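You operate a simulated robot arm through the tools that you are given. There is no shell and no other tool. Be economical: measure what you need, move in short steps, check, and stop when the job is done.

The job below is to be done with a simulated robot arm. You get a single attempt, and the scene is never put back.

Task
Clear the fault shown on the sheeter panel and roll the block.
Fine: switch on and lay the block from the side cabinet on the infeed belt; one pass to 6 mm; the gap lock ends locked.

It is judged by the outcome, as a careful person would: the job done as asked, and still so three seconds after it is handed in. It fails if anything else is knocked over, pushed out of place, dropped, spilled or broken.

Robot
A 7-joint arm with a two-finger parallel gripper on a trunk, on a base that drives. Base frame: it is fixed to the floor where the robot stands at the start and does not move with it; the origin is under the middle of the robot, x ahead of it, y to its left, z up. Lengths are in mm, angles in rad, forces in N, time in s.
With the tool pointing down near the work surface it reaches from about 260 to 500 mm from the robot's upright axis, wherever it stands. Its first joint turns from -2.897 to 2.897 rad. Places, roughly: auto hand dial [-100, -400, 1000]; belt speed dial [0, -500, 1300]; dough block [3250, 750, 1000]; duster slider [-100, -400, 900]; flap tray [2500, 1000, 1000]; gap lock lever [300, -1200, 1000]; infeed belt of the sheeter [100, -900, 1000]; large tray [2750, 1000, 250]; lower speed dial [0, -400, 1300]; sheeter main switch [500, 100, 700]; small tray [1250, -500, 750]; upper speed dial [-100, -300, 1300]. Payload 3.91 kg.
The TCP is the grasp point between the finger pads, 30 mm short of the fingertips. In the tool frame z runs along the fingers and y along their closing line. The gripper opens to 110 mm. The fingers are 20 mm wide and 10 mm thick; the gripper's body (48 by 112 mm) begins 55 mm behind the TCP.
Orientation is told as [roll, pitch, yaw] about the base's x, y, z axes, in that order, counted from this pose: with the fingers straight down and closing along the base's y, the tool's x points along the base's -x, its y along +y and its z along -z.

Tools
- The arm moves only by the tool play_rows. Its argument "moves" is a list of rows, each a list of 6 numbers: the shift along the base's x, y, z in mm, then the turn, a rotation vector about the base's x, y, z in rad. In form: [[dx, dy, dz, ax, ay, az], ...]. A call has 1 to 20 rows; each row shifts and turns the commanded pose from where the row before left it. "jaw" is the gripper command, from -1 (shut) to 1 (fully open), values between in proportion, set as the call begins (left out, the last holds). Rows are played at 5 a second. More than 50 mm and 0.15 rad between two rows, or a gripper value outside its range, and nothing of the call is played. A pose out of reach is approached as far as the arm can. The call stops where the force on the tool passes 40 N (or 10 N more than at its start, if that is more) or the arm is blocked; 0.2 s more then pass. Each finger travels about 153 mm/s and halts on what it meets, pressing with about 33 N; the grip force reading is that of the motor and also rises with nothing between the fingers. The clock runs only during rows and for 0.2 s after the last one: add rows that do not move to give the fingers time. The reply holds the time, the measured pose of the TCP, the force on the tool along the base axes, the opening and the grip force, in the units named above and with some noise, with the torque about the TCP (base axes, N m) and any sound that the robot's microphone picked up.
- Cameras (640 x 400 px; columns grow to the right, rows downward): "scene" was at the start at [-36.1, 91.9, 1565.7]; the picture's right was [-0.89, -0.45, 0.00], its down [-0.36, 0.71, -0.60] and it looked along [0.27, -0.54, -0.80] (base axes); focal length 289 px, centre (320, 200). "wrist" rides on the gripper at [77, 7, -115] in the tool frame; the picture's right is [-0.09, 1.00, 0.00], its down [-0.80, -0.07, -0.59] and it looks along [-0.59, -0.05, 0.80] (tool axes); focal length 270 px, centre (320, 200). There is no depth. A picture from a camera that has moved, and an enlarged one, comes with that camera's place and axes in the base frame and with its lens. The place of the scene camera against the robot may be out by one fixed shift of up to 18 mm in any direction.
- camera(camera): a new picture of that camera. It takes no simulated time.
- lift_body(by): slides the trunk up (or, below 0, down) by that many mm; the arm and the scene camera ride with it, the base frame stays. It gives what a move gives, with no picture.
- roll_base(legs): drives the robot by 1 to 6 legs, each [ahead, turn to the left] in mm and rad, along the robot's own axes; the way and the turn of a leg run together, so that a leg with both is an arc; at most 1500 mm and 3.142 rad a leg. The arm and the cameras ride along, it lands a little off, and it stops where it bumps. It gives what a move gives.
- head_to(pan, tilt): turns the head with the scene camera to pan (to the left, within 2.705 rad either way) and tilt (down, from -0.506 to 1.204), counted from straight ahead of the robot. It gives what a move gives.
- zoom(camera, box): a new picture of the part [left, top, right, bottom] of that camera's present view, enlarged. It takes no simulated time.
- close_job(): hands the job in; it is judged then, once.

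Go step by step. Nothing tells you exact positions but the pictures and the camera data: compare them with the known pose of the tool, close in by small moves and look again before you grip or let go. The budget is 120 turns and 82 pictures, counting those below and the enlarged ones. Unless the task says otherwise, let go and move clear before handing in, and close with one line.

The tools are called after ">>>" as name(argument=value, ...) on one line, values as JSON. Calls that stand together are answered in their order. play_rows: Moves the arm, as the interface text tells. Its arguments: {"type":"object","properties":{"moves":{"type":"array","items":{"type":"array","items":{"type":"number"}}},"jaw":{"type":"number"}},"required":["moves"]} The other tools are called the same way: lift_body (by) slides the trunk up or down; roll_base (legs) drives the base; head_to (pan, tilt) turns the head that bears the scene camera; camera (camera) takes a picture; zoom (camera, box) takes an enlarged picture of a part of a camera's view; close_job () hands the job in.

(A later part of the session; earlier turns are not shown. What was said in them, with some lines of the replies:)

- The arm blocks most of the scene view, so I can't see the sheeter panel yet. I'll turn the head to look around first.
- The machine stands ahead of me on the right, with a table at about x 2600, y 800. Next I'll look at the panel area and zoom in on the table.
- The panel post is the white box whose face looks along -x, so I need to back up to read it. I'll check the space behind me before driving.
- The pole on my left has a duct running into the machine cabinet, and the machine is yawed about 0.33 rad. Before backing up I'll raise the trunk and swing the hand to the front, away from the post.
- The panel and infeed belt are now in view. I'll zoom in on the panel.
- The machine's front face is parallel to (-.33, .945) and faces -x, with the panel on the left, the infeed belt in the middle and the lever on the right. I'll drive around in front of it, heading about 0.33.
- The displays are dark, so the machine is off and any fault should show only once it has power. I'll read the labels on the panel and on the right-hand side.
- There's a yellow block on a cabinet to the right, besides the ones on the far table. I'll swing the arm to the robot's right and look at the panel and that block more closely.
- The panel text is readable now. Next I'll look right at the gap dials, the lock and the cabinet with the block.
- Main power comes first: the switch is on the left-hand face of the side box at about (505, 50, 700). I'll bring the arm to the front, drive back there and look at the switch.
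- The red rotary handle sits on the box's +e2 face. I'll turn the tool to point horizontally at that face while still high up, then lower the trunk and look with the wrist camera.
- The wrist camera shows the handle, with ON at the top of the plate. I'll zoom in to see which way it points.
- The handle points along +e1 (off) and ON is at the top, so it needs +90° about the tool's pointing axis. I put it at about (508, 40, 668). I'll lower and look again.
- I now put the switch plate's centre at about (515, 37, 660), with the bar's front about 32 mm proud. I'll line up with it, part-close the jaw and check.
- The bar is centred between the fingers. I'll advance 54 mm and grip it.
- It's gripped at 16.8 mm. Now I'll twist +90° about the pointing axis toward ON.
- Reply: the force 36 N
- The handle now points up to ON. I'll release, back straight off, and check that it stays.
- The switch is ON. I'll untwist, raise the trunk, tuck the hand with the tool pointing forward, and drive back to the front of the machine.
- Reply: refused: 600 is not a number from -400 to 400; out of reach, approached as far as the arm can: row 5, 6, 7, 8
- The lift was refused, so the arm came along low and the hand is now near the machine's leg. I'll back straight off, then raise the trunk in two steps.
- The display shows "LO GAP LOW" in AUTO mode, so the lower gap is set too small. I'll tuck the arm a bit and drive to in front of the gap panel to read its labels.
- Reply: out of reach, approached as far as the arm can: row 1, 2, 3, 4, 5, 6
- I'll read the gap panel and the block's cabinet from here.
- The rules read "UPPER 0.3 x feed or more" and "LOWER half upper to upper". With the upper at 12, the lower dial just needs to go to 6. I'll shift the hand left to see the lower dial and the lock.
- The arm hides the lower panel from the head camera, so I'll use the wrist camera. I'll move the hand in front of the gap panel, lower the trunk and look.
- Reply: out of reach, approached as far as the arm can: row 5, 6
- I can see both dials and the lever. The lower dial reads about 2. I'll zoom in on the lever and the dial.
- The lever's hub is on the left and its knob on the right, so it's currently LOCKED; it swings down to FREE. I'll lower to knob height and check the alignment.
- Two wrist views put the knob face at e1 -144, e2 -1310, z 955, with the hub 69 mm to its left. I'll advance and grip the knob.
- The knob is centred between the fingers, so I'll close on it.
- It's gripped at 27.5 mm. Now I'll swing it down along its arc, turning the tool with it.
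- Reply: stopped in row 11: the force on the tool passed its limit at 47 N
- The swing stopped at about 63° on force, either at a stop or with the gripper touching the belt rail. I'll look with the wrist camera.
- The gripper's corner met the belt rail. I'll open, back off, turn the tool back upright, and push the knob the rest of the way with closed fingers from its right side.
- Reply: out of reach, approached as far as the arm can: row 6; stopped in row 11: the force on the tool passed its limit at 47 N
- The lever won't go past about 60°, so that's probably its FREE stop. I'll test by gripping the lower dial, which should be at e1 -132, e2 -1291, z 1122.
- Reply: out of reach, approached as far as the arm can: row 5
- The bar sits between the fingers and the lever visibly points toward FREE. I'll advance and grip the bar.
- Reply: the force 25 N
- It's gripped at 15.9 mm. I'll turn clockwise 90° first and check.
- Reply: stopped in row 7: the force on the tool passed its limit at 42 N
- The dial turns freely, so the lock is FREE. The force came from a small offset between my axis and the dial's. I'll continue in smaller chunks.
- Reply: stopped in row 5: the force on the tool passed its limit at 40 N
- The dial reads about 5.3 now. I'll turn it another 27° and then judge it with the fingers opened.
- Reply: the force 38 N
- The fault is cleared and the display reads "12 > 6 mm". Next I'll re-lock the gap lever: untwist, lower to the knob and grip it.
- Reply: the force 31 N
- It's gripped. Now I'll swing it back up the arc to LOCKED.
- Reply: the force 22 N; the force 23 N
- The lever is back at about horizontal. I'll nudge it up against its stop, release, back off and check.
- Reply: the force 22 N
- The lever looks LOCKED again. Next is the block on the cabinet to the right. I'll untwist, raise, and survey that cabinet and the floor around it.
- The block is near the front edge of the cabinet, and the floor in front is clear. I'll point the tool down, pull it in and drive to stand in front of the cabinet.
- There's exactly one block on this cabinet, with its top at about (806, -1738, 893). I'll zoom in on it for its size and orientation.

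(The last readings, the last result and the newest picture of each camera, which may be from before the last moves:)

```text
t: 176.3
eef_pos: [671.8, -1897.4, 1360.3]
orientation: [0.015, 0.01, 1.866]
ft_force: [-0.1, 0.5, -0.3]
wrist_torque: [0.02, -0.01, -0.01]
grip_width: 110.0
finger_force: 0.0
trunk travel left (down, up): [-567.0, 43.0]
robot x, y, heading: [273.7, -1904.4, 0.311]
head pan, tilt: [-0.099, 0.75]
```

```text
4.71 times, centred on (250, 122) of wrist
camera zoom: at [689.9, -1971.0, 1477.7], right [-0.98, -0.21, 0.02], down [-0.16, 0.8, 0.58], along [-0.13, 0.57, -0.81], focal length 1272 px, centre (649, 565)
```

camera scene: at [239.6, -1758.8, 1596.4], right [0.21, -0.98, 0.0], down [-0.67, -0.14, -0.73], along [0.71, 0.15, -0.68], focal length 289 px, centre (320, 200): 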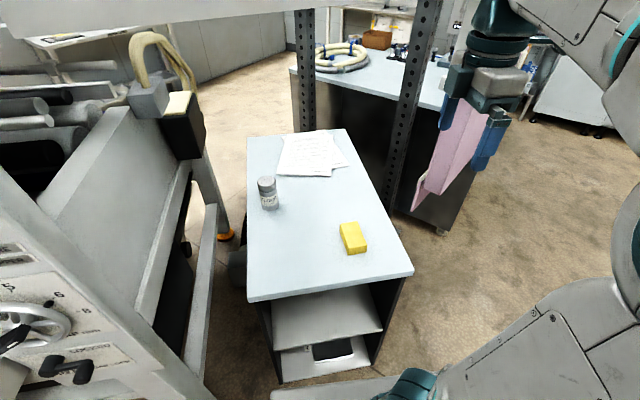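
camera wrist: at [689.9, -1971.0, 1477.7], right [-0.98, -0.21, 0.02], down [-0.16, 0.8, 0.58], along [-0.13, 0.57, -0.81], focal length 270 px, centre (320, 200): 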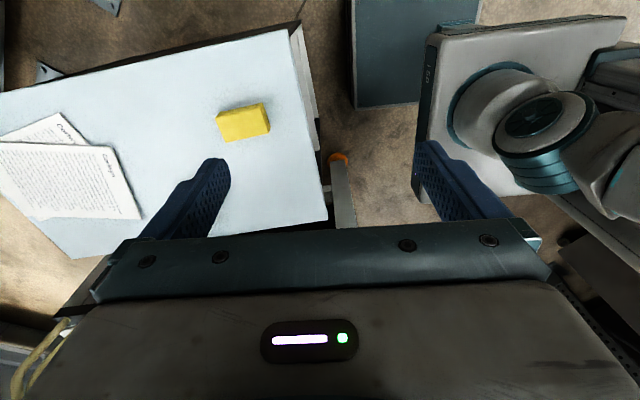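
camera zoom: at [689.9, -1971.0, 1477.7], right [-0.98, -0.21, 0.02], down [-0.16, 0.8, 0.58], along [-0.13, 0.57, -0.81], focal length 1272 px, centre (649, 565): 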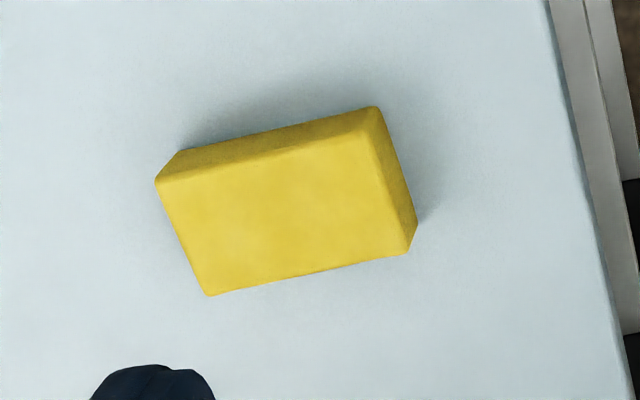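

The block is about 103×60×40 mm with its long axis at yaw 0.435. I'll turn the tool to close across its width, tilt it 0.6 rad outward for reach, move above it and lower part way.

>>> play_rows(moves=[[9, 12, 0, 0, 0, -0.1431], [9, 12, 0, 0, 0, -0.1431], [9, 12, 0, 0, 0, -0.1431], [9, 12, 0, 0, 0, -0.1431], [9, 12, 0, 0, 0, -0.1431], [9, 12, 0, 0, 0, -0.1431], [9, 12, 0, 0, 0, -0.1431], [9, 12, 0, 0, 0, -0.1431], [9, 12, 0, 0, 0, -0.1431], [9, 12, 0, 0, 0, -0.1431], [11, 13, 0, 0.0635, -0.1359, 0], [11, 13, 0, 0.0635, -0.1359, 0], [11, 13, 0, 0.0635, -0.1359, 0], [11, 13, 0, 0.0635, -0.1359, 0]], jaw=1)

>>> lift_body(by=-350)

>>> camera(camera="wrist")

```text
t: 179.3
eef_pos: [806.3, -1724.8, 1360.0]
orientation: [0.014, -0.592, 0.437]
ft_force: [-0.5, -0.2, -0.2]
wrist_torque: [-0.02, -0.02, 0.0]
grip_width: 110.0
finger_force: 0.0
trunk travel left (down, up): [-567.0, 43.0]
robot x, y, heading: [269.2, -1900.2, 0.315]
head pan, tilt: [-0.099, 0.75]
```

```text
t: 182.7
eef_pos: [805.3, -1723.9, 1011.9]
orientation: [0.014, -0.589, 0.437]
ft_force: [0.4, -0.7, 0.7]
wrist_torque: [-0.02, 0.0, 0.03]
grip_width: 110.0
finger_force: 0.0
trunk travel left (down, up): [-217.0, 393.0]
robot x, y, heading: [270.0, -1900.7, 0.312]
head pan, tilt: [-0.099, 0.75]
```

```text
17 pictures are left
camera wrist: at [687.9, -1773.7, 1064.1], right [-0.36, 0.93, 0.06], down [0.34, 0.07, 0.94], along [0.87, 0.36, -0.34], focal length 270 px, centre (320, 200)
```

wrist: 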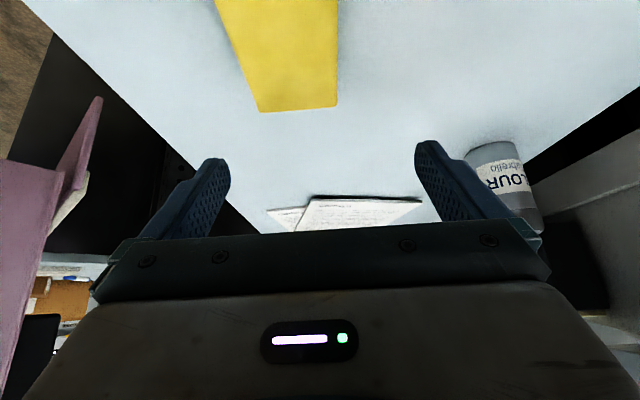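

This view suggests the top is nearer z 918 and the centre about (802, -1736). I'll correct sideways, lower a little and re-check.

>>> play_rows(moves=[[-3, -12, 0, 0, 0, 0]])

>>> lift_body(by=-40)

>>> camera(camera="wrist")

>>> zoom(camera="scene", box=[240, 120, 440, 300])

```text
t: 183.1
eef_pos: [801.4, -1737.0, 1011.8]
orientation: [0.017, -0.591, 0.437]
ft_force: [-0.2, 0.8, -0.8]
wrist_torque: [0.01, -0.02, 0.01]
grip_width: 110.0
finger_force: 0.1
trunk travel left (down, up): [-217.0, 393.0]
robot x, y, heading: [271.8, -1900.1, 0.312]
head pan, tilt: [-0.099, 0.75]
```

```text
t: 183.9
eef_pos: [800.5, -1736.4, 971.8]
orientation: [0.015, -0.592, 0.436]
ft_force: [0.1, 0.1, 0.1]
wrist_torque: [0.02, 0.02, 0.03]
grip_width: 110.0
finger_force: 0.1
trunk travel left (down, up): [-177.0, 433.0]
robot x, y, heading: [269.6, -1898.0, 0.315]
head pan, tilt: [-0.099, 0.75]
```

```text
16 pictures are left
camera wrist: at [685.2, -1785.9, 1024.6], right [-0.36, 0.93, 0.06], down [0.34, 0.07, 0.94], along [0.87, 0.36, -0.34], focal length 270 px, centre (320, 200)
```

wrist: 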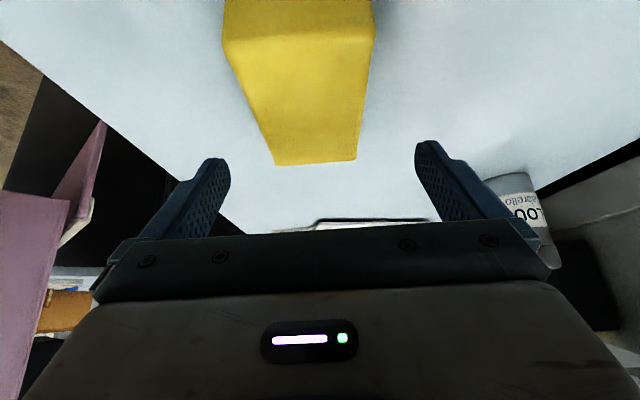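

```text
2.22 times, centred on (340, 210) of scene
camera zoom: at [239.6, -1758.7, 1206.3], right [0.21, -0.98, 0.0], down [-0.67, -0.14, -0.73], along [0.71, 0.15, -0.68], focal length 643 px, centre (276, 178)
```

zoom: 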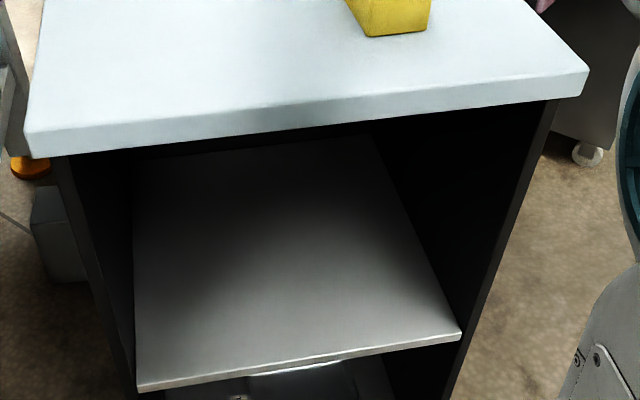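

The block's centre is about (806, -1739) with its top at about z 925. I'll make the small correction, descend by arm with force guarding, and grip.

>>> play_rows(moves=[[5, -3, -8, 0, 0, 0], [0, 0, -12, 0, 0, 0], [0, 0, -12, 0, 0, 0], [0, 0, -10, 0, 0, 0], [0, 0, -6, 0, 0, 0]])

>>> camera(camera="wrist")

```text
t: 185.1
eef_pos: [806.6, -1740.4, 930.4]
orientation: [0.01, -0.607, 0.438]
ft_force: [-3.5, -3.5, 36.1]
wrist_torque: [-1.84, -1.08, -0.17]
grip_width: 110.0
finger_force: 0.0
trunk travel left (down, up): [-177.0, 433.0]
robot x, y, heading: [270.8, -1901.5, 0.314]
head pan, tilt: [-0.099, 0.75]
```

```text
14 pictures are left
camera wrist: at [689.4, -1790.8, 982.0], right [-0.36, 0.93, 0.06], down [0.32, 0.07, 0.94], along [0.87, 0.36, -0.32], focal length 270 px, centre (320, 200)
```

wrist: 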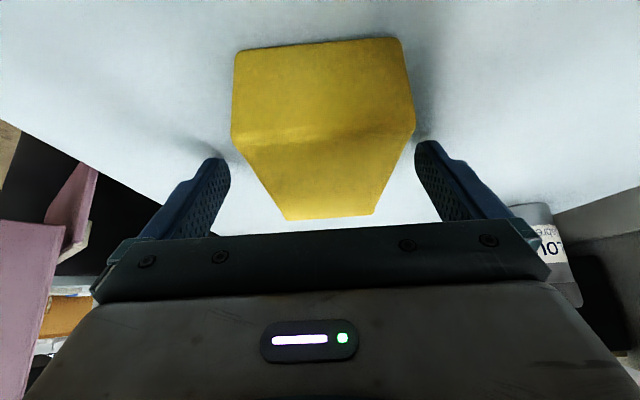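

The fingertips touched the tabletop, so it's at about z 899. I'll raise slightly and close on the block.

>>> play_rows(moves=[[0, 0, 12, 0, 0, 0], [0, 0, 0, 0, 0, 0]])

>>> play_rows(moves=[[0, 0, 0, 0, 0, 0], [0, 0, 0, 0, 0, 0], [0, 0, 0, 0, 0, 0], [0, 0, 0, 0, 0, 0]], jaw=-1)

>>> play_rows(moves=[[0, 0, 10, 0, 0, 0], [0, 0, 20, 0, 0, 0], [0, 0, 30, 0, 0, 0], [0, 0, 30, 0, 0, 0], [0, 0, 0, 0, 0, 0]])

>>> camera(camera="wrist")

```text
t: 185.7
eef_pos: [809.0, -1740.1, 934.4]
orientation: [0.02, -0.586, 0.434]
ft_force: [-0.5, 0.3, -0.5]
wrist_torque: [0.0, -0.02, -0.02]
grip_width: 110.0
finger_force: 0.0
trunk travel left (down, up): [-177.0, 433.0]
robot x, y, heading: [270.6, -1899.7, 0.31]
head pan, tilt: [-0.099, 0.75]
```

```text
t: 186.7
eef_pos: [809.2, -1740.1, 934.5]
orientation: [0.016, -0.59, 0.436]
ft_force: [0.2, 0.5, 0.0]
wrist_torque: [0.02, -0.04, 0.0]
grip_width: 57.6
finger_force: 32.7
trunk travel left (down, up): [-177.0, 433.0]
robot x, y, heading: [269.4, -1902.8, 0.313]
head pan, tilt: [-0.099, 0.75]
```

```text
t: 187.9
eef_pos: [809.3, -1738.9, 1025.2]
orientation: [0.016, -0.59, 0.438]
ft_force: [0.0, -0.6, -2.5]
wrist_torque: [0.03, -0.04, 0.01]
grip_width: 57.7
finger_force: 33.1
trunk travel left (down, up): [-177.0, 433.0]
robot x, y, heading: [268.2, -1896.6, 0.313]
head pan, tilt: [-0.099, 0.75]
```

```text
13 pictures are left
camera wrist: at [691.3, -1788.6, 1078.5], right [-0.36, 0.93, 0.06], down [0.34, 0.07, 0.94], along [0.87, 0.36, -0.34], focal length 270 px, centre (320, 200)
```

wrist: 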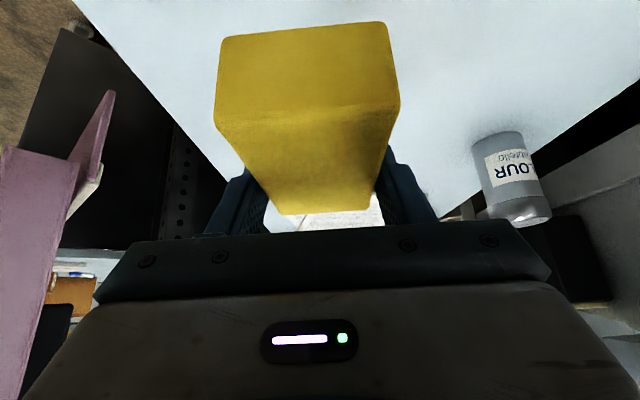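

I have the block, lifted clean. I'll raise, pull the arm in, and drive around to the front of the infeed belt.

>>> lift_body(by=300)

>>> play_rows(moves=[[-20, -6, 0, 0, 0, 0], [-20, -6, 0, 0, 0, 0], [-20, -6, 0, 0, 0, 0], [-20, -6, 0, 0, 0, 0], [-20, -6, 0, 0, 0, 0], [-20, -6, 0, 0, 0, 0]])

>>> roll_base(legs=[[-400, 0], [0, 1.661], [1119, 0], [0, -1.634]])

>>> head_to(pan=0.0, tilt=0.6)

>>> camera(camera="scene")

```text
t: 190.9
eef_pos: [808.4, -1739.9, 1325.1]
orientation: [0.014, -0.59, 0.437]
ft_force: [-0.1, -0.2, -2.2]
wrist_torque: [0.0, -0.04, -0.03]
grip_width: 57.3
finger_force: 32.6
trunk travel left (down, up): [-477.0, 133.0]
robot x, y, heading: [269.4, -1899.5, 0.312]
head pan, tilt: [-0.099, 0.75]
```

```text
t: 192.3
eef_pos: [688.1, -1776.6, 1325.8]
orientation: [0.017, -0.589, 0.435]
ft_force: [-0.3, -0.2, -2.2]
wrist_torque: [0.02, -0.02, 0.03]
grip_width: 57.8
finger_force: 32.4
trunk travel left (down, up): [-477.0, 133.0]
robot x, y, heading: [273.7, -1902.1, 0.313]
head pan, tilt: [-0.099, 0.75]
```

```text
t: 208.2
eef_pos: [-160.5, -887.6, 1325.2]
orientation: [0.018, -0.588, 0.454]
ft_force: [0.0, 0.6, -2.2]
wrist_torque: [0.02, -0.04, 0.02]
grip_width: 57.8
finger_force: 33.3
trunk travel left (down, up): [-477.0, 133.0]
robot x, y, heading: [-576.1, -1019.7, 0.329]
head pan, tilt: [-0.099, 0.75]
```

```text
t: 208.9
eef_pos: [-159.6, -887.0, 1326.5]
orientation: [0.018, -0.589, 0.455]
ft_force: [-0.4, -0.4, -2.5]
wrist_torque: [0.0, -0.05, 0.0]
grip_width: 58.0
finger_force: 33.0
trunk travel left (down, up): [-477.0, 133.0]
robot x, y, heading: [-578.0, -1017.9, 0.331]
head pan, tilt: [0.0, 0.6]
```

```text
12 pictures are left
camera scene: at [-606.6, -868.6, 1519.2], right [0.32, -0.95, 0.0], down [-0.54, -0.18, -0.82], along [0.78, 0.27, -0.57], focal length 289 px, centre (320, 200)
```

scene: 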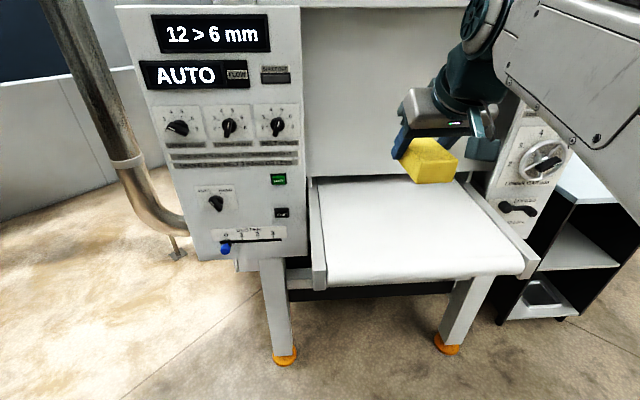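

The panel still shows "12 > 6 mm", and the block is in hand. I'll roll forward 150 mm, centre over the belt, square up, and lower to just above it.

>>> roll_base(legs=[[150, 0]])

>>> play_rows(moves=[[8, -21, 0, 0, 0, -0.03], [8, -21, 0, 0, 0, -0.03], [7, -21, 0, 0, 0, -0.03], [7, -21, 0, 0, 0, -0.025]])

>>> lift_body(by=-230)

>>> camera(camera="scene")

```text
t: 210.3
eef_pos: [-15.0, -838.6, 1325.0]
orientation: [0.018, -0.588, 0.455]
ft_force: [-0.2, 0.2, -2.4]
wrist_torque: [0.04, -0.02, -0.04]
grip_width: 57.7
finger_force: 33.4
trunk travel left (down, up): [-477.0, 133.0]
robot x, y, heading: [-433.3, -969.9, 0.328]
head pan, tilt: [0.0, 0.6]
```

```text
t: 211.3
eef_pos: [14.3, -922.1, 1324.1]
orientation: [0.016, -0.589, 0.339]
ft_force: [0.6, 0.1, -3.1]
wrist_torque: [0.0, -0.01, -0.04]
grip_width: 57.6
finger_force: 33.5
trunk travel left (down, up): [-477.0, 133.0]
robot x, y, heading: [-432.9, -967.8, 0.333]
head pan, tilt: [0.0, 0.6]
```

```text
t: 213.8
eef_pos: [13.4, -921.8, 1094.9]
orientation: [0.017, -0.589, 0.34]
ft_force: [-0.4, 0.6, -2.9]
wrist_torque: [0.04, -0.05, -0.02]
grip_width: 57.6
finger_force: 33.0
trunk travel left (down, up): [-247.0, 363.0]
robot x, y, heading: [-433.3, -977.0, 0.326]
head pan, tilt: [0.0, 0.6]
```

```text
11 pictures are left
camera scene: at [-462.5, -819.3, 1289.2], right [0.32, -0.95, 0.0], down [-0.53, -0.18, -0.83], along [0.78, 0.27, -0.57], focal length 289 px, centre (320, 200)
```

scene: 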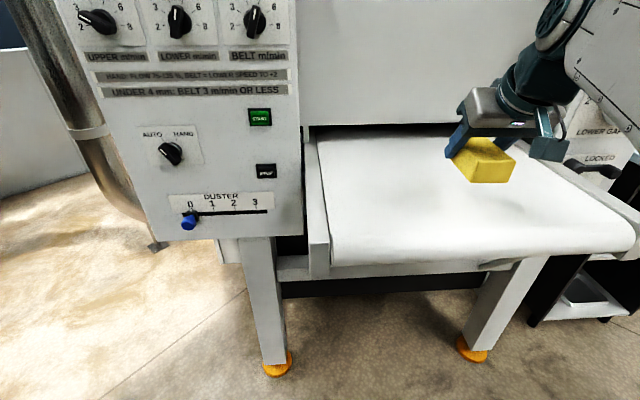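

The block hangs centred over the belt. I'll lower it until it makes contact.

>>> play_rows(moves=[[0, 0, -12, 0, 0, 0], [0, 0, -12, 0, 0, 0], [0, 0, -10, 0, 0, 0], [0, 0, -8, 0, 0, 0], [0, 0, -6, 0, 0, 0], [0, 0, 0, 0, 0, 0]])

```text
t: 215.2
eef_pos: [13.1, -920.1, 1047.0]
orientation: [0.017, -0.591, 0.339]
ft_force: [-0.2, 0.4, -2.9]
wrist_torque: [0.0, -0.03, 0.02]
grip_width: 57.6
finger_force: 32.8
trunk travel left (down, up): [-247.0, 363.0]
robot x, y, heading: [-433.5, -972.2, 0.327]
head pan, tilt: [0.0, 0.6]
```

>>> play_rows(moves=[[0, 0, -4, 0, 0, 0], [0, 0, -4, 0, 0, 0], [0, 0, -4, 0, 0, 0], [0, 0, 0, 0, 0, 0]])

>>> camera(camera="scene")

```text
t: 216.2
eef_pos: [16.4, -921.1, 1033.7]
orientation: [0.016, -0.59, 0.338]
ft_force: [-0.5, -0.3, -2.0]
wrist_torque: [0.03, -0.01, 0.01]
grip_width: 57.9
finger_force: 32.9
trunk travel left (down, up): [-247.0, 363.0]
robot x, y, heading: [-430.0, -971.2, 0.329]
head pan, tilt: [0.0, 0.6]
```

```text
10 pictures are left
camera scene: at [-462.5, -819.3, 1289.2], right [0.32, -0.95, 0.0], down [-0.53, -0.18, -0.82], along [0.78, 0.27, -0.57], focal length 289 px, centre (320, 200)
```

scene: 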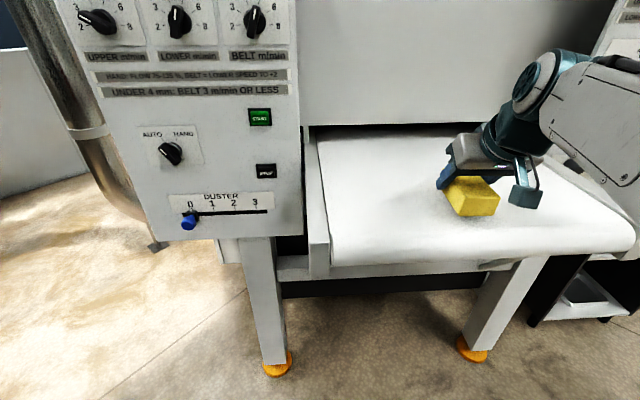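

It's almost down, so I'll continue in small steps.

>>> play_rows(moves=[[0, 0, -4, 0, 0, 0], [0, 0, -4, 0, 0, 0], [0, 0, -3, 0, 0, 0], [0, 0, 0, 0, 0, 0]])

```text
t: 217.2
eef_pos: [12.8, -920.3, 1023.6]
orientation: [0.018, -0.589, 0.337]
ft_force: [-0.2, -0.7, -2.5]
wrist_torque: [0.02, -0.06, 0.02]
grip_width: 57.5
finger_force: 32.9
trunk travel left (down, up): [-247.0, 363.0]
robot x, y, heading: [-432.0, -969.6, 0.329]
head pan, tilt: [0.0, 0.6]
```

>>> play_rows(moves=[[0, 0, -4, 0, 0, 0], [0, 0, -4, 0, 0, 0], [0, 0, -4, 0, 0, 0], [0, 0, 0, 0, 0, 0]])

```text
t: 218.2
eef_pos: [13.6, -921.3, 1014.4]
orientation: [0.016, -0.593, 0.34]
ft_force: [5.7, 2.6, 15.0]
wrist_torque: [-0.6, 0.41, 0.15]
grip_width: 57.8
finger_force: 32.6
trunk travel left (down, up): [-247.0, 363.0]
robot x, y, heading: [-432.2, -972.9, 0.327]
head pan, tilt: [0.0, 0.6]
```

The block is on the belt. I'll ease off, open, and lift straight up.

>>> play_rows(moves=[[0, 0, 2, 0, 0, 0], [0, 0, 0, 0, 0, 0]])

>>> play_rows(moves=[[0, 0, 0, 0, 0, 0], [0, 0, 0, 0, 0, 0], [0, 0, 0, 0, 0, 0], [0, 0, 15, 0, 0, 0], [0, 0, 30, 0, 0, 0], [0, 0, 40, 0, 0, 0], [0, 0, 40, 0, 0, 0], [0, 0, 40, 0, 0, 0]], jaw=1)

>>> camera(camera="scene")

```text
t: 218.8
eef_pos: [13.2, -921.0, 1014.2]
orientation: [0.017, -0.59, 0.339]
ft_force: [1.8, 1.9, 9.3]
wrist_torque: [-0.05, -0.65, 0.12]
grip_width: 57.7
finger_force: 32.0
trunk travel left (down, up): [-247.0, 363.0]
robot x, y, heading: [-430.8, -971.7, 0.329]
head pan, tilt: [0.0, 0.6]
```

```text
t: 220.6
eef_pos: [11.7, -922.7, 1178.6]
orientation: [0.017, -0.589, 0.337]
ft_force: [0.1, -0.5, -0.2]
wrist_torque: [0.01, 0.0, 0.0]
grip_width: 109.9
finger_force: 0.1
trunk travel left (down, up): [-247.0, 363.0]
robot x, y, heading: [-431.4, -970.8, 0.327]
head pan, tilt: [0.0, 0.6]
```

```text
9 pictures are left
camera scene: at [-462.6, -819.3, 1289.2], right [0.32, -0.95, 0.0], down [-0.53, -0.18, -0.83], along [0.78, 0.27, -0.56], focal length 289 px, centre (320, 200)
```

scene: 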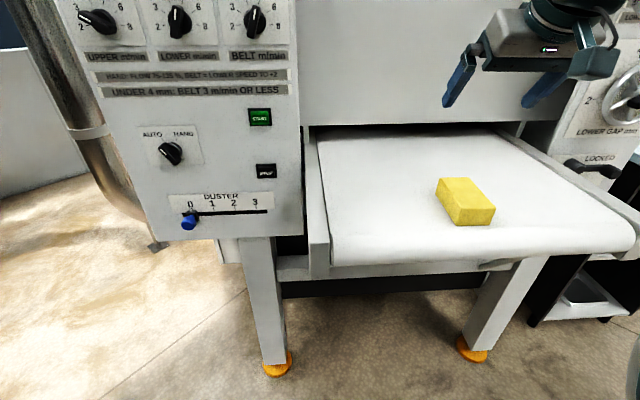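

The block sits square on the belt. Next is START, at about e1 -155, e2 -506, z 1109. I'll roll 80 mm closer, close the fingers and point the tool at the panel.

>>> roll_base(legs=[[80, 0]])

>>> play_rows(moves=[[-30, -10, 0, 0.0467, -0.132, 0], [-20, 25, 0, 0.0467, -0.132, 0], [-14, 35, 0, 0.0467, -0.132, 0], [-14, 35, 0, 0.0467, -0.132, 0], [-14, 35, 0, 0.0467, -0.132, 0], [-14, 35, 0, 0.0467, -0.132, 0], [-14, 35, 0, 0.0467, -0.132, 0], [-14, 35, -10, 0, 0, 0], [-14, 35, -10, 0, 0, 0], [-14, 35, -10, 0, 0, 0]], jaw=-1)

>>> camera(camera="scene")

```text
t: 221.6
eef_pos: [89.0, -895.8, 1178.6]
orientation: [0.016, -0.588, 0.342]
ft_force: [0.8, 0.1, -0.2]
wrist_torque: [-0.02, 0.01, -0.01]
grip_width: 110.0
finger_force: 0.1
trunk travel left (down, up): [-247.0, 363.0]
robot x, y, heading: [-354.1, -940.5, 0.327]
head pan, tilt: [0.0, 0.6]
```

```text
t: 222.7
eef_pos: [72.3, -794.3, 1111.1]
orientation: [0.04, -0.965, 0.326]
ft_force: [1.4, -0.1, 0.0]
wrist_torque: [0.03, 0.02, 0.01]
grip_width: 0.0
finger_force: 33.4
trunk travel left (down, up): [-247.0, 363.0]
robot x, y, heading: [-356.3, -943.6, 0.332]
head pan, tilt: [0.0, 0.6]
stopped in row 5: the arm was blocked; the commanded pose is now the measured one
```

```text
8 pictures are left
camera scene: at [-386.3, -793.8, 1286.6], right [0.33, -0.95, 0.0], down [-0.53, -0.18, -0.83], along [0.78, 0.27, -0.56], focal length 289 px, centre (320, 200)
```

scene: 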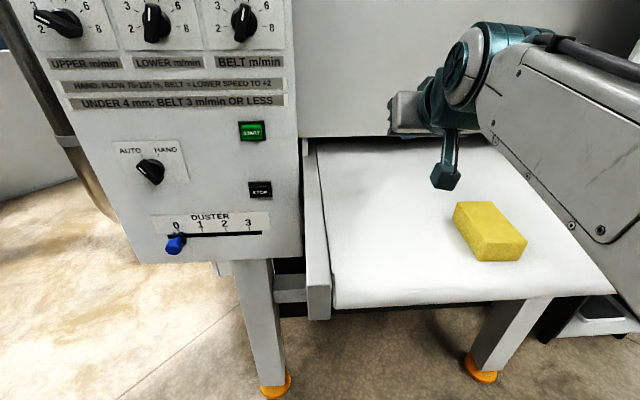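

The arm got blocked near its inner reach limit with the tool going horizontal. I'll raise the trunk clear of the block, back up 80 mm, and look.

>>> lift_body(by=100)

>>> roll_base(legs=[[-90, 0]])

>>> play_rows(moves=[[0, 20, 0, 0, 0, 0], [-5, 30, 0, 0, 0, 0], [-8, 35, 0, 0, 0, 0], [-8, 35, 0, 0, 0, 0], [-8, 35, 0, 0, 0, 0], [-8, 35, 0, 0, 0, 0]])

>>> camera(camera="scene")

```text
t: 224.0
eef_pos: [69.8, -794.7, 1215.4]
orientation: [0.039, -0.971, 0.326]
ft_force: [-0.1, 0.5, 0.5]
wrist_torque: [0.02, 0.01, -0.02]
grip_width: 0.0
finger_force: 32.9
trunk travel left (down, up): [-347.0, 263.0]
robot x, y, heading: [-352.7, -941.6, 0.329]
head pan, tilt: [0.0, 0.6]
```

```text
t: 225.1
eef_pos: [-13.7, -821.6, 1215.1]
orientation: [0.041, -0.968, 0.328]
ft_force: [0.9, 0.1, 0.7]
wrist_torque: [0.0, 0.0, 0.03]
grip_width: 0.0
finger_force: 33.2
trunk travel left (down, up): [-347.0, 263.0]
robot x, y, heading: [-437.3, -973.4, 0.334]
head pan, tilt: [0.0, 0.6]
```

```text
t: 226.5
eef_pos: [-51.2, -631.1, 1216.6]
orientation: [0.041, -0.968, 0.326]
ft_force: [0.0, 0.5, -0.2]
wrist_torque: [0.03, 0.01, 0.02]
grip_width: 0.0
finger_force: 33.3
trunk travel left (down, up): [-347.0, 263.0]
robot x, y, heading: [-439.6, -976.2, 0.33]
head pan, tilt: [0.0, 0.6]
```

```text
7 pictures are left
camera scene: at [-470.6, -822.1, 1389.2], right [0.33, -0.94, 0.0], down [-0.53, -0.19, -0.83], along [0.78, 0.27, -0.56], focal length 289 px, centre (320, 200)
```

scene: 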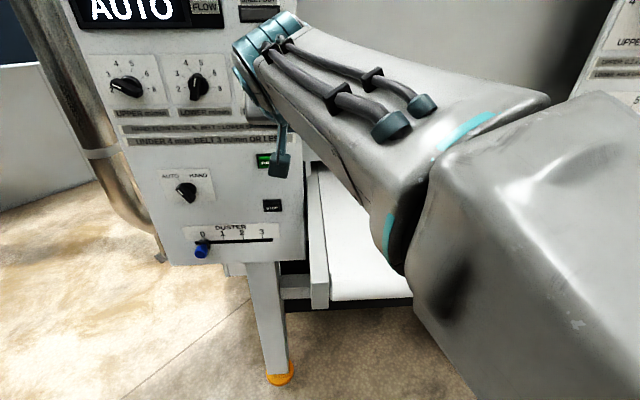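

The hand is in front of the panel now, and I can press with this tilt. I'll line up with START and check with the wrist camera.

>>> play_rows(moves=[[-8, 23, 0, 0, 0, 0], [-8, 23, 0, 0, 0, 0], [-8, 22, 0, 0, 0, 0]])

>>> lift_body(by=-98)

>>> camera(camera="wrist")

```text
t: 227.3
eef_pos: [-75.4, -564.3, 1218.9]
orientation: [0.043, -0.969, 0.327]
ft_force: [-0.3, 0.5, -0.3]
wrist_torque: [-0.02, 0.0, -0.02]
grip_width: 0.0
finger_force: 32.8
trunk travel left (down, up): [-347.0, 263.0]
robot x, y, heading: [-437.0, -973.0, 0.33]
head pan, tilt: [0.0, 0.6]
```

```text
t: 228.6
eef_pos: [-74.9, -563.0, 1119.8]
orientation: [0.041, -0.968, 0.328]
ft_force: [-0.8, 0.6, 0.6]
wrist_torque: [0.0, 0.0, 0.02]
grip_width: 0.0
finger_force: 33.2
trunk travel left (down, up): [-249.0, 361.0]
robot x, y, heading: [-435.4, -971.0, 0.333]
head pan, tilt: [0.0, 0.6]
```

```text
6 pictures are left
camera wrist: at [-205.1, -606.4, 1122.1], right [-0.3, 0.95, 0.1], down [0.0, -0.1, 0.99], along [0.95, 0.3, 0.03], focal length 270 px, centre (320, 200)
```

wrist: 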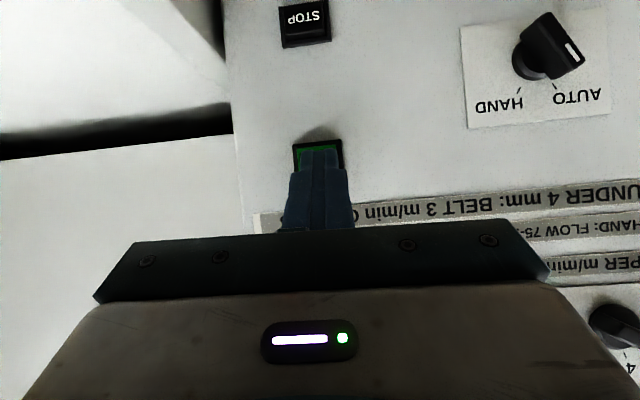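

START is straight ahead of the fingertips, about 15 mm lower. I'll drop 15 mm and press in along the machine axis until it responds.

>>> play_rows(moves=[[1, -4, -15, 0, 0, 0], [14.1, 5, 0, 0, 0, 0], [14.1, 5, 0, 0, 0, 0], [14.1, 5, 0, 0, 0, 0], [9.4, 3.3, 0, 0, 0, 0], [4.7, 1.7, 0, 0, 0, 0], [4.7, 1.7, 0, 0, 0, 0], [2.8, 1, 0, 0, 0, 0], [2.8, 1, 0, 0, 0, 0], [2.8, 1, 0, 0, 0, 0], [2.8, 1, 0, 0, 0, 0], [2.8, 1, 0, 0, 0, 0], [2.8, 1, 0, 0, 0, 0]])

```text
t: 231.1
eef_pos: [-8.9, -543.6, 1105.4]
orientation: [0.04, -0.966, 0.33]
ft_force: [-19.6, -15.7, 2.7]
wrist_torque: [-0.11, 0.06, -0.22]
grip_width: 0.1
finger_force: 32.6
trunk travel left (down, up): [-249.0, 361.0]
robot x, y, heading: [-443.2, -973.9, 0.337]
head pan, tilt: [0.0, 0.6]
heard: click
stopped in row 12: the force on the tool passed its limit at 43 N (the readings are from after the stop); the commanded pose is now the measured one
```

A click, so the button was pressed. I'll back off, lift clear and see what the machine is doing.

>>> play_rows(moves=[[-9.4, -3.3, 0, 0, 0, 0], [-28, -10, 0, 0, 0, 0], [-38, -13, 0, 0, 0, 0], [0, 0, 0, 0, 0, 0]])

>>> lift_body(by=200)

>>> roll_base(legs=[[-200, 0]])

>>> camera(camera="scene")

```text
t: 232.1
eef_pos: [-77.0, -567.2, 1104.2]
orientation: [0.041, -0.964, 0.331]
ft_force: [0.0, 0.3, 0.4]
wrist_torque: [0.04, -0.03, -0.01]
grip_width: 0.0
finger_force: 32.8
trunk travel left (down, up): [-249.0, 361.0]
robot x, y, heading: [-440.8, -973.7, 0.339]
head pan, tilt: [0.0, 0.6]
```

```text
t: 234.3
eef_pos: [-76.4, -565.1, 1303.2]
orientation: [0.038, -0.963, 0.329]
ft_force: [1.0, 0.7, -0.1]
wrist_torque: [-0.01, -0.03, 0.01]
grip_width: 0.0
finger_force: 33.1
trunk travel left (down, up): [-449.0, 161.0]
robot x, y, heading: [-440.8, -974.0, 0.331]
head pan, tilt: [0.0, 0.6]
```

```text
t: 235.9
eef_pos: [-264.9, -635.2, 1302.8]
orientation: [0.04, -0.962, 0.326]
ft_force: [-0.7, 0.3, 0.0]
wrist_torque: [0.01, 0.02, 0.0]
grip_width: 0.0
finger_force: 33.2
trunk travel left (down, up): [-449.0, 161.0]
robot x, y, heading: [-629.6, -1039.6, 0.333]
head pan, tilt: [0.0, 0.6]
```

```text
5 pictures are left
camera scene: at [-661.4, -888.2, 1491.2], right [0.32, -0.95, 0.0], down [-0.53, -0.18, -0.83], along [0.78, 0.27, -0.56], focal length 289 px, centre (320, 200)
```

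scene: 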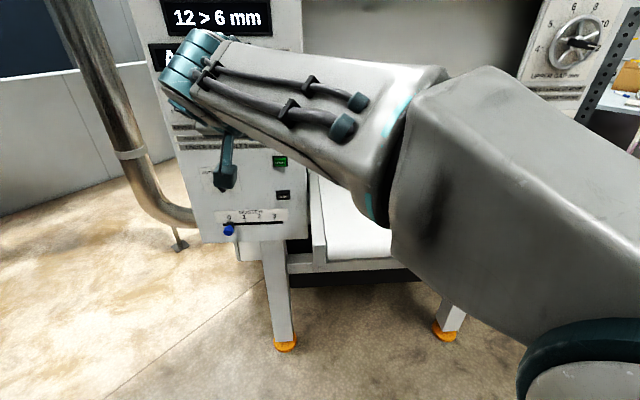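

The arm hides the belt, so I'll turn the base right and pan the head left to see the belt and panel.

>>> roll_base(legs=[[0, -0.9]])

>>> head_to(pan=0.85, tilt=0.45)

>>> camera(camera="scene")

```text
t: 238.6
eef_pos: [-86.1, -1076.6, 1303.7]
orientation: [0.04, -0.963, -0.58]
ft_force: [0.1, 0.3, -0.1]
wrist_torque: [0.01, -0.02, -0.02]
grip_width: 0.0
finger_force: 32.7
trunk travel left (down, up): [-449.0, 161.0]
robot x, y, heading: [-629.6, -1037.4, -0.573]
head pan, tilt: [0.0, 0.6]
```

```text
t: 239.8
eef_pos: [-86.0, -1076.9, 1304.4]
orientation: [0.037, -0.962, -0.58]
ft_force: [0.4, -0.7, -0.1]
wrist_torque: [-0.01, 0.01, 0.04]
grip_width: 0.0
finger_force: 32.7
trunk travel left (down, up): [-449.0, 161.0]
robot x, y, heading: [-629.1, -1038.7, -0.574]
head pan, tilt: [0.85, 0.45]
```

```text
4 pictures are left
camera scene: at [-517.6, -841.3, 1504.7], right [0.27, -0.96, 0.0], down [-0.42, -0.12, -0.9], along [0.87, 0.24, -0.44], focal length 289 px, centre (320, 200)
```

scene: 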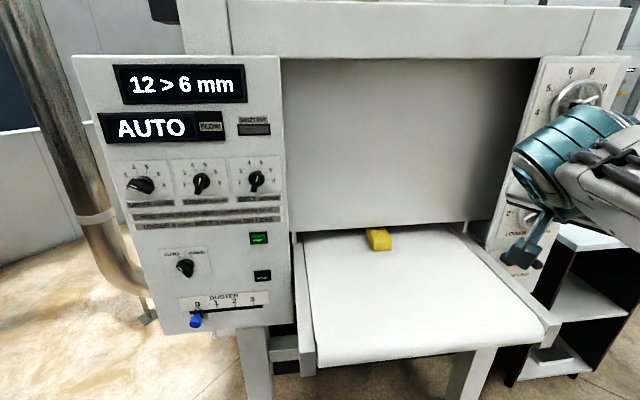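

The block is running into the rollers. I'll wait for the pass to finish.

>>> play_rows(moves=[[0, 0, 0, 0, 0, 0], [0, 0, 0, 0, 0, 0], [0, 0, 0, 0, 0, 0], [0, 0, 0, 0, 0, 0], [0, 0, 0, 0, 0, 0], [0, 0, 0, 0, 0, 0], [0, 0, 0, 0, 0, 0], [0, 0, 0, 0, 0, 0], [0, 0, 0, 0, 0, 0], [0, 0, 0, 0, 0, 0], [0, 0, 0, 0, 0, 0], [0, 0, 0, 0, 0, 0], [0, 0, 0, 0, 0, 0], [0, 0, 0, 0, 0, 0], [0, 0, 0, 0, 0, 0], [0, 0, 0, 0, 0, 0], [0, 0, 0, 0, 0, 0], [0, 0, 0, 0, 0, 0], [0, 0, 0, 0, 0, 0], [0, 0, 0, 0, 0, 0]])

>>> play_rows(moves=[[0, 0, 0, 0, 0, 0], [0, 0, 0, 0, 0, 0], [0, 0, 0, 0, 0, 0], [0, 0, 0, 0, 0, 0], [0, 0, 0, 0, 0, 0], [0, 0, 0, 0, 0, 0], [0, 0, 0, 0, 0, 0], [0, 0, 0, 0, 0, 0], [0, 0, 0, 0, 0, 0], [0, 0, 0, 0, 0, 0], [0, 0, 0, 0, 0, 0], [0, 0, 0, 0, 0, 0], [0, 0, 0, 0, 0, 0], [0, 0, 0, 0, 0, 0], [0, 0, 0, 0, 0, 0], [0, 0, 0, 0, 0, 0], [0, 0, 0, 0, 0, 0], [0, 0, 0, 0, 0, 0], [0, 0, 0, 0, 0, 0], [0, 0, 0, 0, 0, 0]])

>>> play_rows(moves=[[0, 0, 0, 0, 0, 0], [0, 0, 0, 0, 0, 0], [0, 0, 0, 0, 0, 0], [0, 0, 0, 0, 0, 0], [0, 0, 0, 0, 0, 0], [0, 0, 0, 0, 0, 0], [0, 0, 0, 0, 0, 0], [0, 0, 0, 0, 0, 0], [0, 0, 0, 0, 0, 0], [0, 0, 0, 0, 0, 0], [0, 0, 0, 0, 0, 0], [0, 0, 0, 0, 0, 0], [0, 0, 0, 0, 0, 0], [0, 0, 0, 0, 0, 0], [0, 0, 0, 0, 0, 0], [0, 0, 0, 0, 0, 0], [0, 0, 0, 0, 0, 0], [0, 0, 0, 0, 0, 0], [0, 0, 0, 0, 0, 0], [0, 0, 0, 0, 0, 0]])

>>> play_rows(moves=[[0, 0, 0, 0, 0, 0], [0, 0, 0, 0, 0, 0], [0, 0, 0, 0, 0, 0], [0, 0, 0, 0, 0, 0], [0, 0, 0, 0, 0, 0], [0, 0, 0, 0, 0, 0], [0, 0, 0, 0, 0, 0], [0, 0, 0, 0, 0, 0], [0, 0, 0, 0, 0, 0], [0, 0, 0, 0, 0, 0], [0, 0, 0, 0, 0, 0], [0, 0, 0, 0, 0, 0], [0, 0, 0, 0, 0, 0], [0, 0, 0, 0, 0, 0], [0, 0, 0, 0, 0, 0], [0, 0, 0, 0, 0, 0], [0, 0, 0, 0, 0, 0], [0, 0, 0, 0, 0, 0], [0, 0, 0, 0, 0, 0], [0, 0, 0, 0, 0, 0]])

>>> camera(camera="scene")

```text
t: 244.0
eef_pos: [-85.5, -1075.8, 1303.4]
orientation: [0.039, -0.964, -0.579]
ft_force: [0.3, -0.3, 1.5]
wrist_torque: [0.0, 0.0, 0.0]
grip_width: 0.0
finger_force: 32.8
trunk travel left (down, up): [-449.0, 161.0]
robot x, y, heading: [-630.6, -1041.2, -0.572]
head pan, tilt: [0.85, 0.45]
```

```text
t: 248.2
eef_pos: [-85.7, -1075.4, 1303.1]
orientation: [0.038, -0.964, -0.581]
ft_force: [-0.6, -1.2, -0.3]
wrist_torque: [0.0, 0.04, 0.0]
grip_width: 0.2
finger_force: 33.6
trunk travel left (down, up): [-449.0, 161.0]
robot x, y, heading: [-628.3, -1035.0, -0.576]
head pan, tilt: [0.85, 0.45]
```

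```text
t: 252.4
eef_pos: [-85.9, -1076.2, 1303.5]
orientation: [0.039, -0.963, -0.579]
ft_force: [0.4, 0.2, 0.3]
wrist_torque: [-0.02, 0.01, 0.02]
grip_width: 0.0
finger_force: 33.0
trunk travel left (down, up): [-449.0, 161.0]
robot x, y, heading: [-633.6, -1040.4, -0.579]
head pan, tilt: [0.85, 0.45]
```

```text
t: 256.6
eef_pos: [-85.4, -1076.3, 1303.8]
orientation: [0.039, -0.963, -0.581]
ft_force: [-1.0, -1.1, 0.7]
wrist_torque: [0.01, 0.04, 0.01]
grip_width: 0.1
finger_force: 33.3
trunk travel left (down, up): [-449.0, 161.0]
robot x, y, heading: [-629.4, -1040.2, -0.573]
head pan, tilt: [0.85, 0.45]
```

```text
3 pictures are left
camera scene: at [-517.7, -841.2, 1504.7], right [0.27, -0.96, 0.0], down [-0.42, -0.12, -0.9], along [0.87, 0.25, -0.44], focal length 289 px, centre (320, 200)
```

scene: 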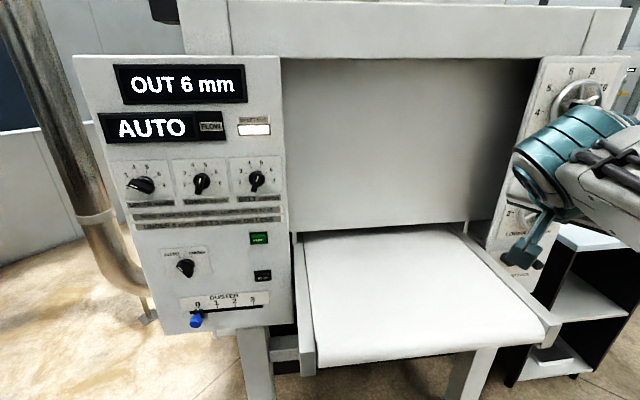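

The panel shows "OUT 6 mm" and the SHEET OUT lamp is lit. Last, I'll confirm the gap lock lever with the arm out of the way.

>>> roll_base(legs=[[0, -0.5]])

>>> head_to(pan=1.1, tilt=0.5)

>>> camera(camera="scene")

```text
t: 258.4
eef_pos: [-166.3, -1329.0, 1303.6]
orientation: [0.039, -0.963, -1.068]
ft_force: [-0.2, -0.7, -0.3]
wrist_torque: [0.0, 0.02, -0.02]
grip_width: 0.1
finger_force: 33.3
trunk travel left (down, up): [-449.0, 161.0]
robot x, y, heading: [-628.8, -1038.9, -1.065]
head pan, tilt: [0.85, 0.45]
```

```text
t: 259.2
eef_pos: [-168.0, -1328.1, 1302.6]
orientation: [0.039, -0.963, -1.07]
ft_force: [-0.2, -0.3, -0.7]
wrist_torque: [-0.03, 0.0, -0.01]
grip_width: 0.0
finger_force: 33.1
trunk travel left (down, up): [-449.0, 161.0]
robot x, y, heading: [-628.9, -1038.6, -1.062]
head pan, tilt: [1.1, 0.499]
```

```text
2 pictures are left
camera scene: at [-438.3, -890.9, 1500.3], right [0.04, -1.0, 0.0], down [-0.48, -0.02, -0.88], along [0.88, 0.03, -0.48], focal length 289 px, centre (320, 200)
```

scene: 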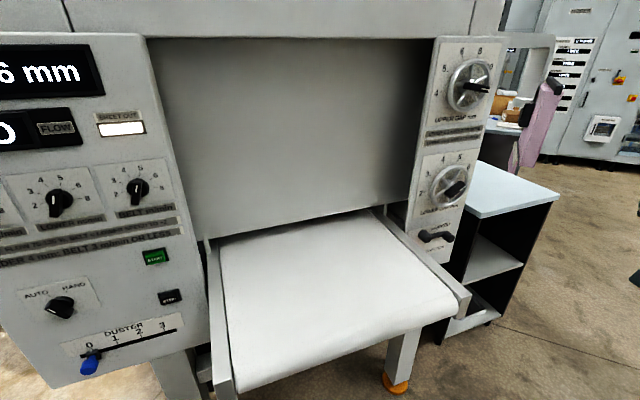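

>>> zoom(camera="scene", box=[395, 140, 485, 270])

```text
3.08 times, centred on (440, 205) of scene
camera zoom: at [-438.3, -890.9, 1500.3], right [0.04, -1.0, 0.0], down [-0.48, -0.02, -0.88], along [0.88, 0.03, -0.48], focal length 890 px, centre (-49, 185)
```

zoom: 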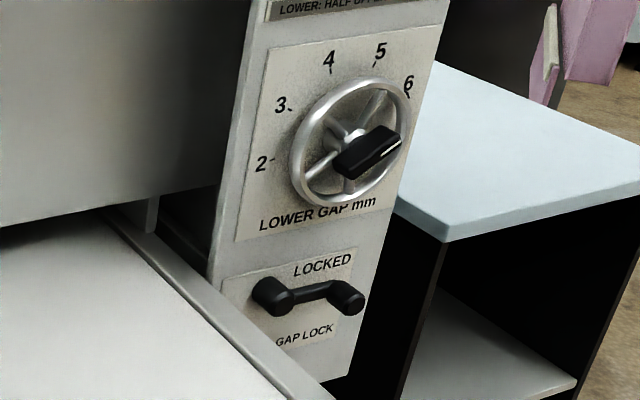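

The lever is at LOCKED, the panel shows OUT 6 mm, and the arm is clear, so I'm handing in.

>>> close_job()

```text
The job is handed in.
```

The job is done and handed in: I switched the sheeter on, cleared its "LO GAP LOW" fault by setting the lower gap to 6 mm, and ran the block from the side cabinet through once. The panel shows "OUT 6 mm" and the gap lock is back at LOCKED.
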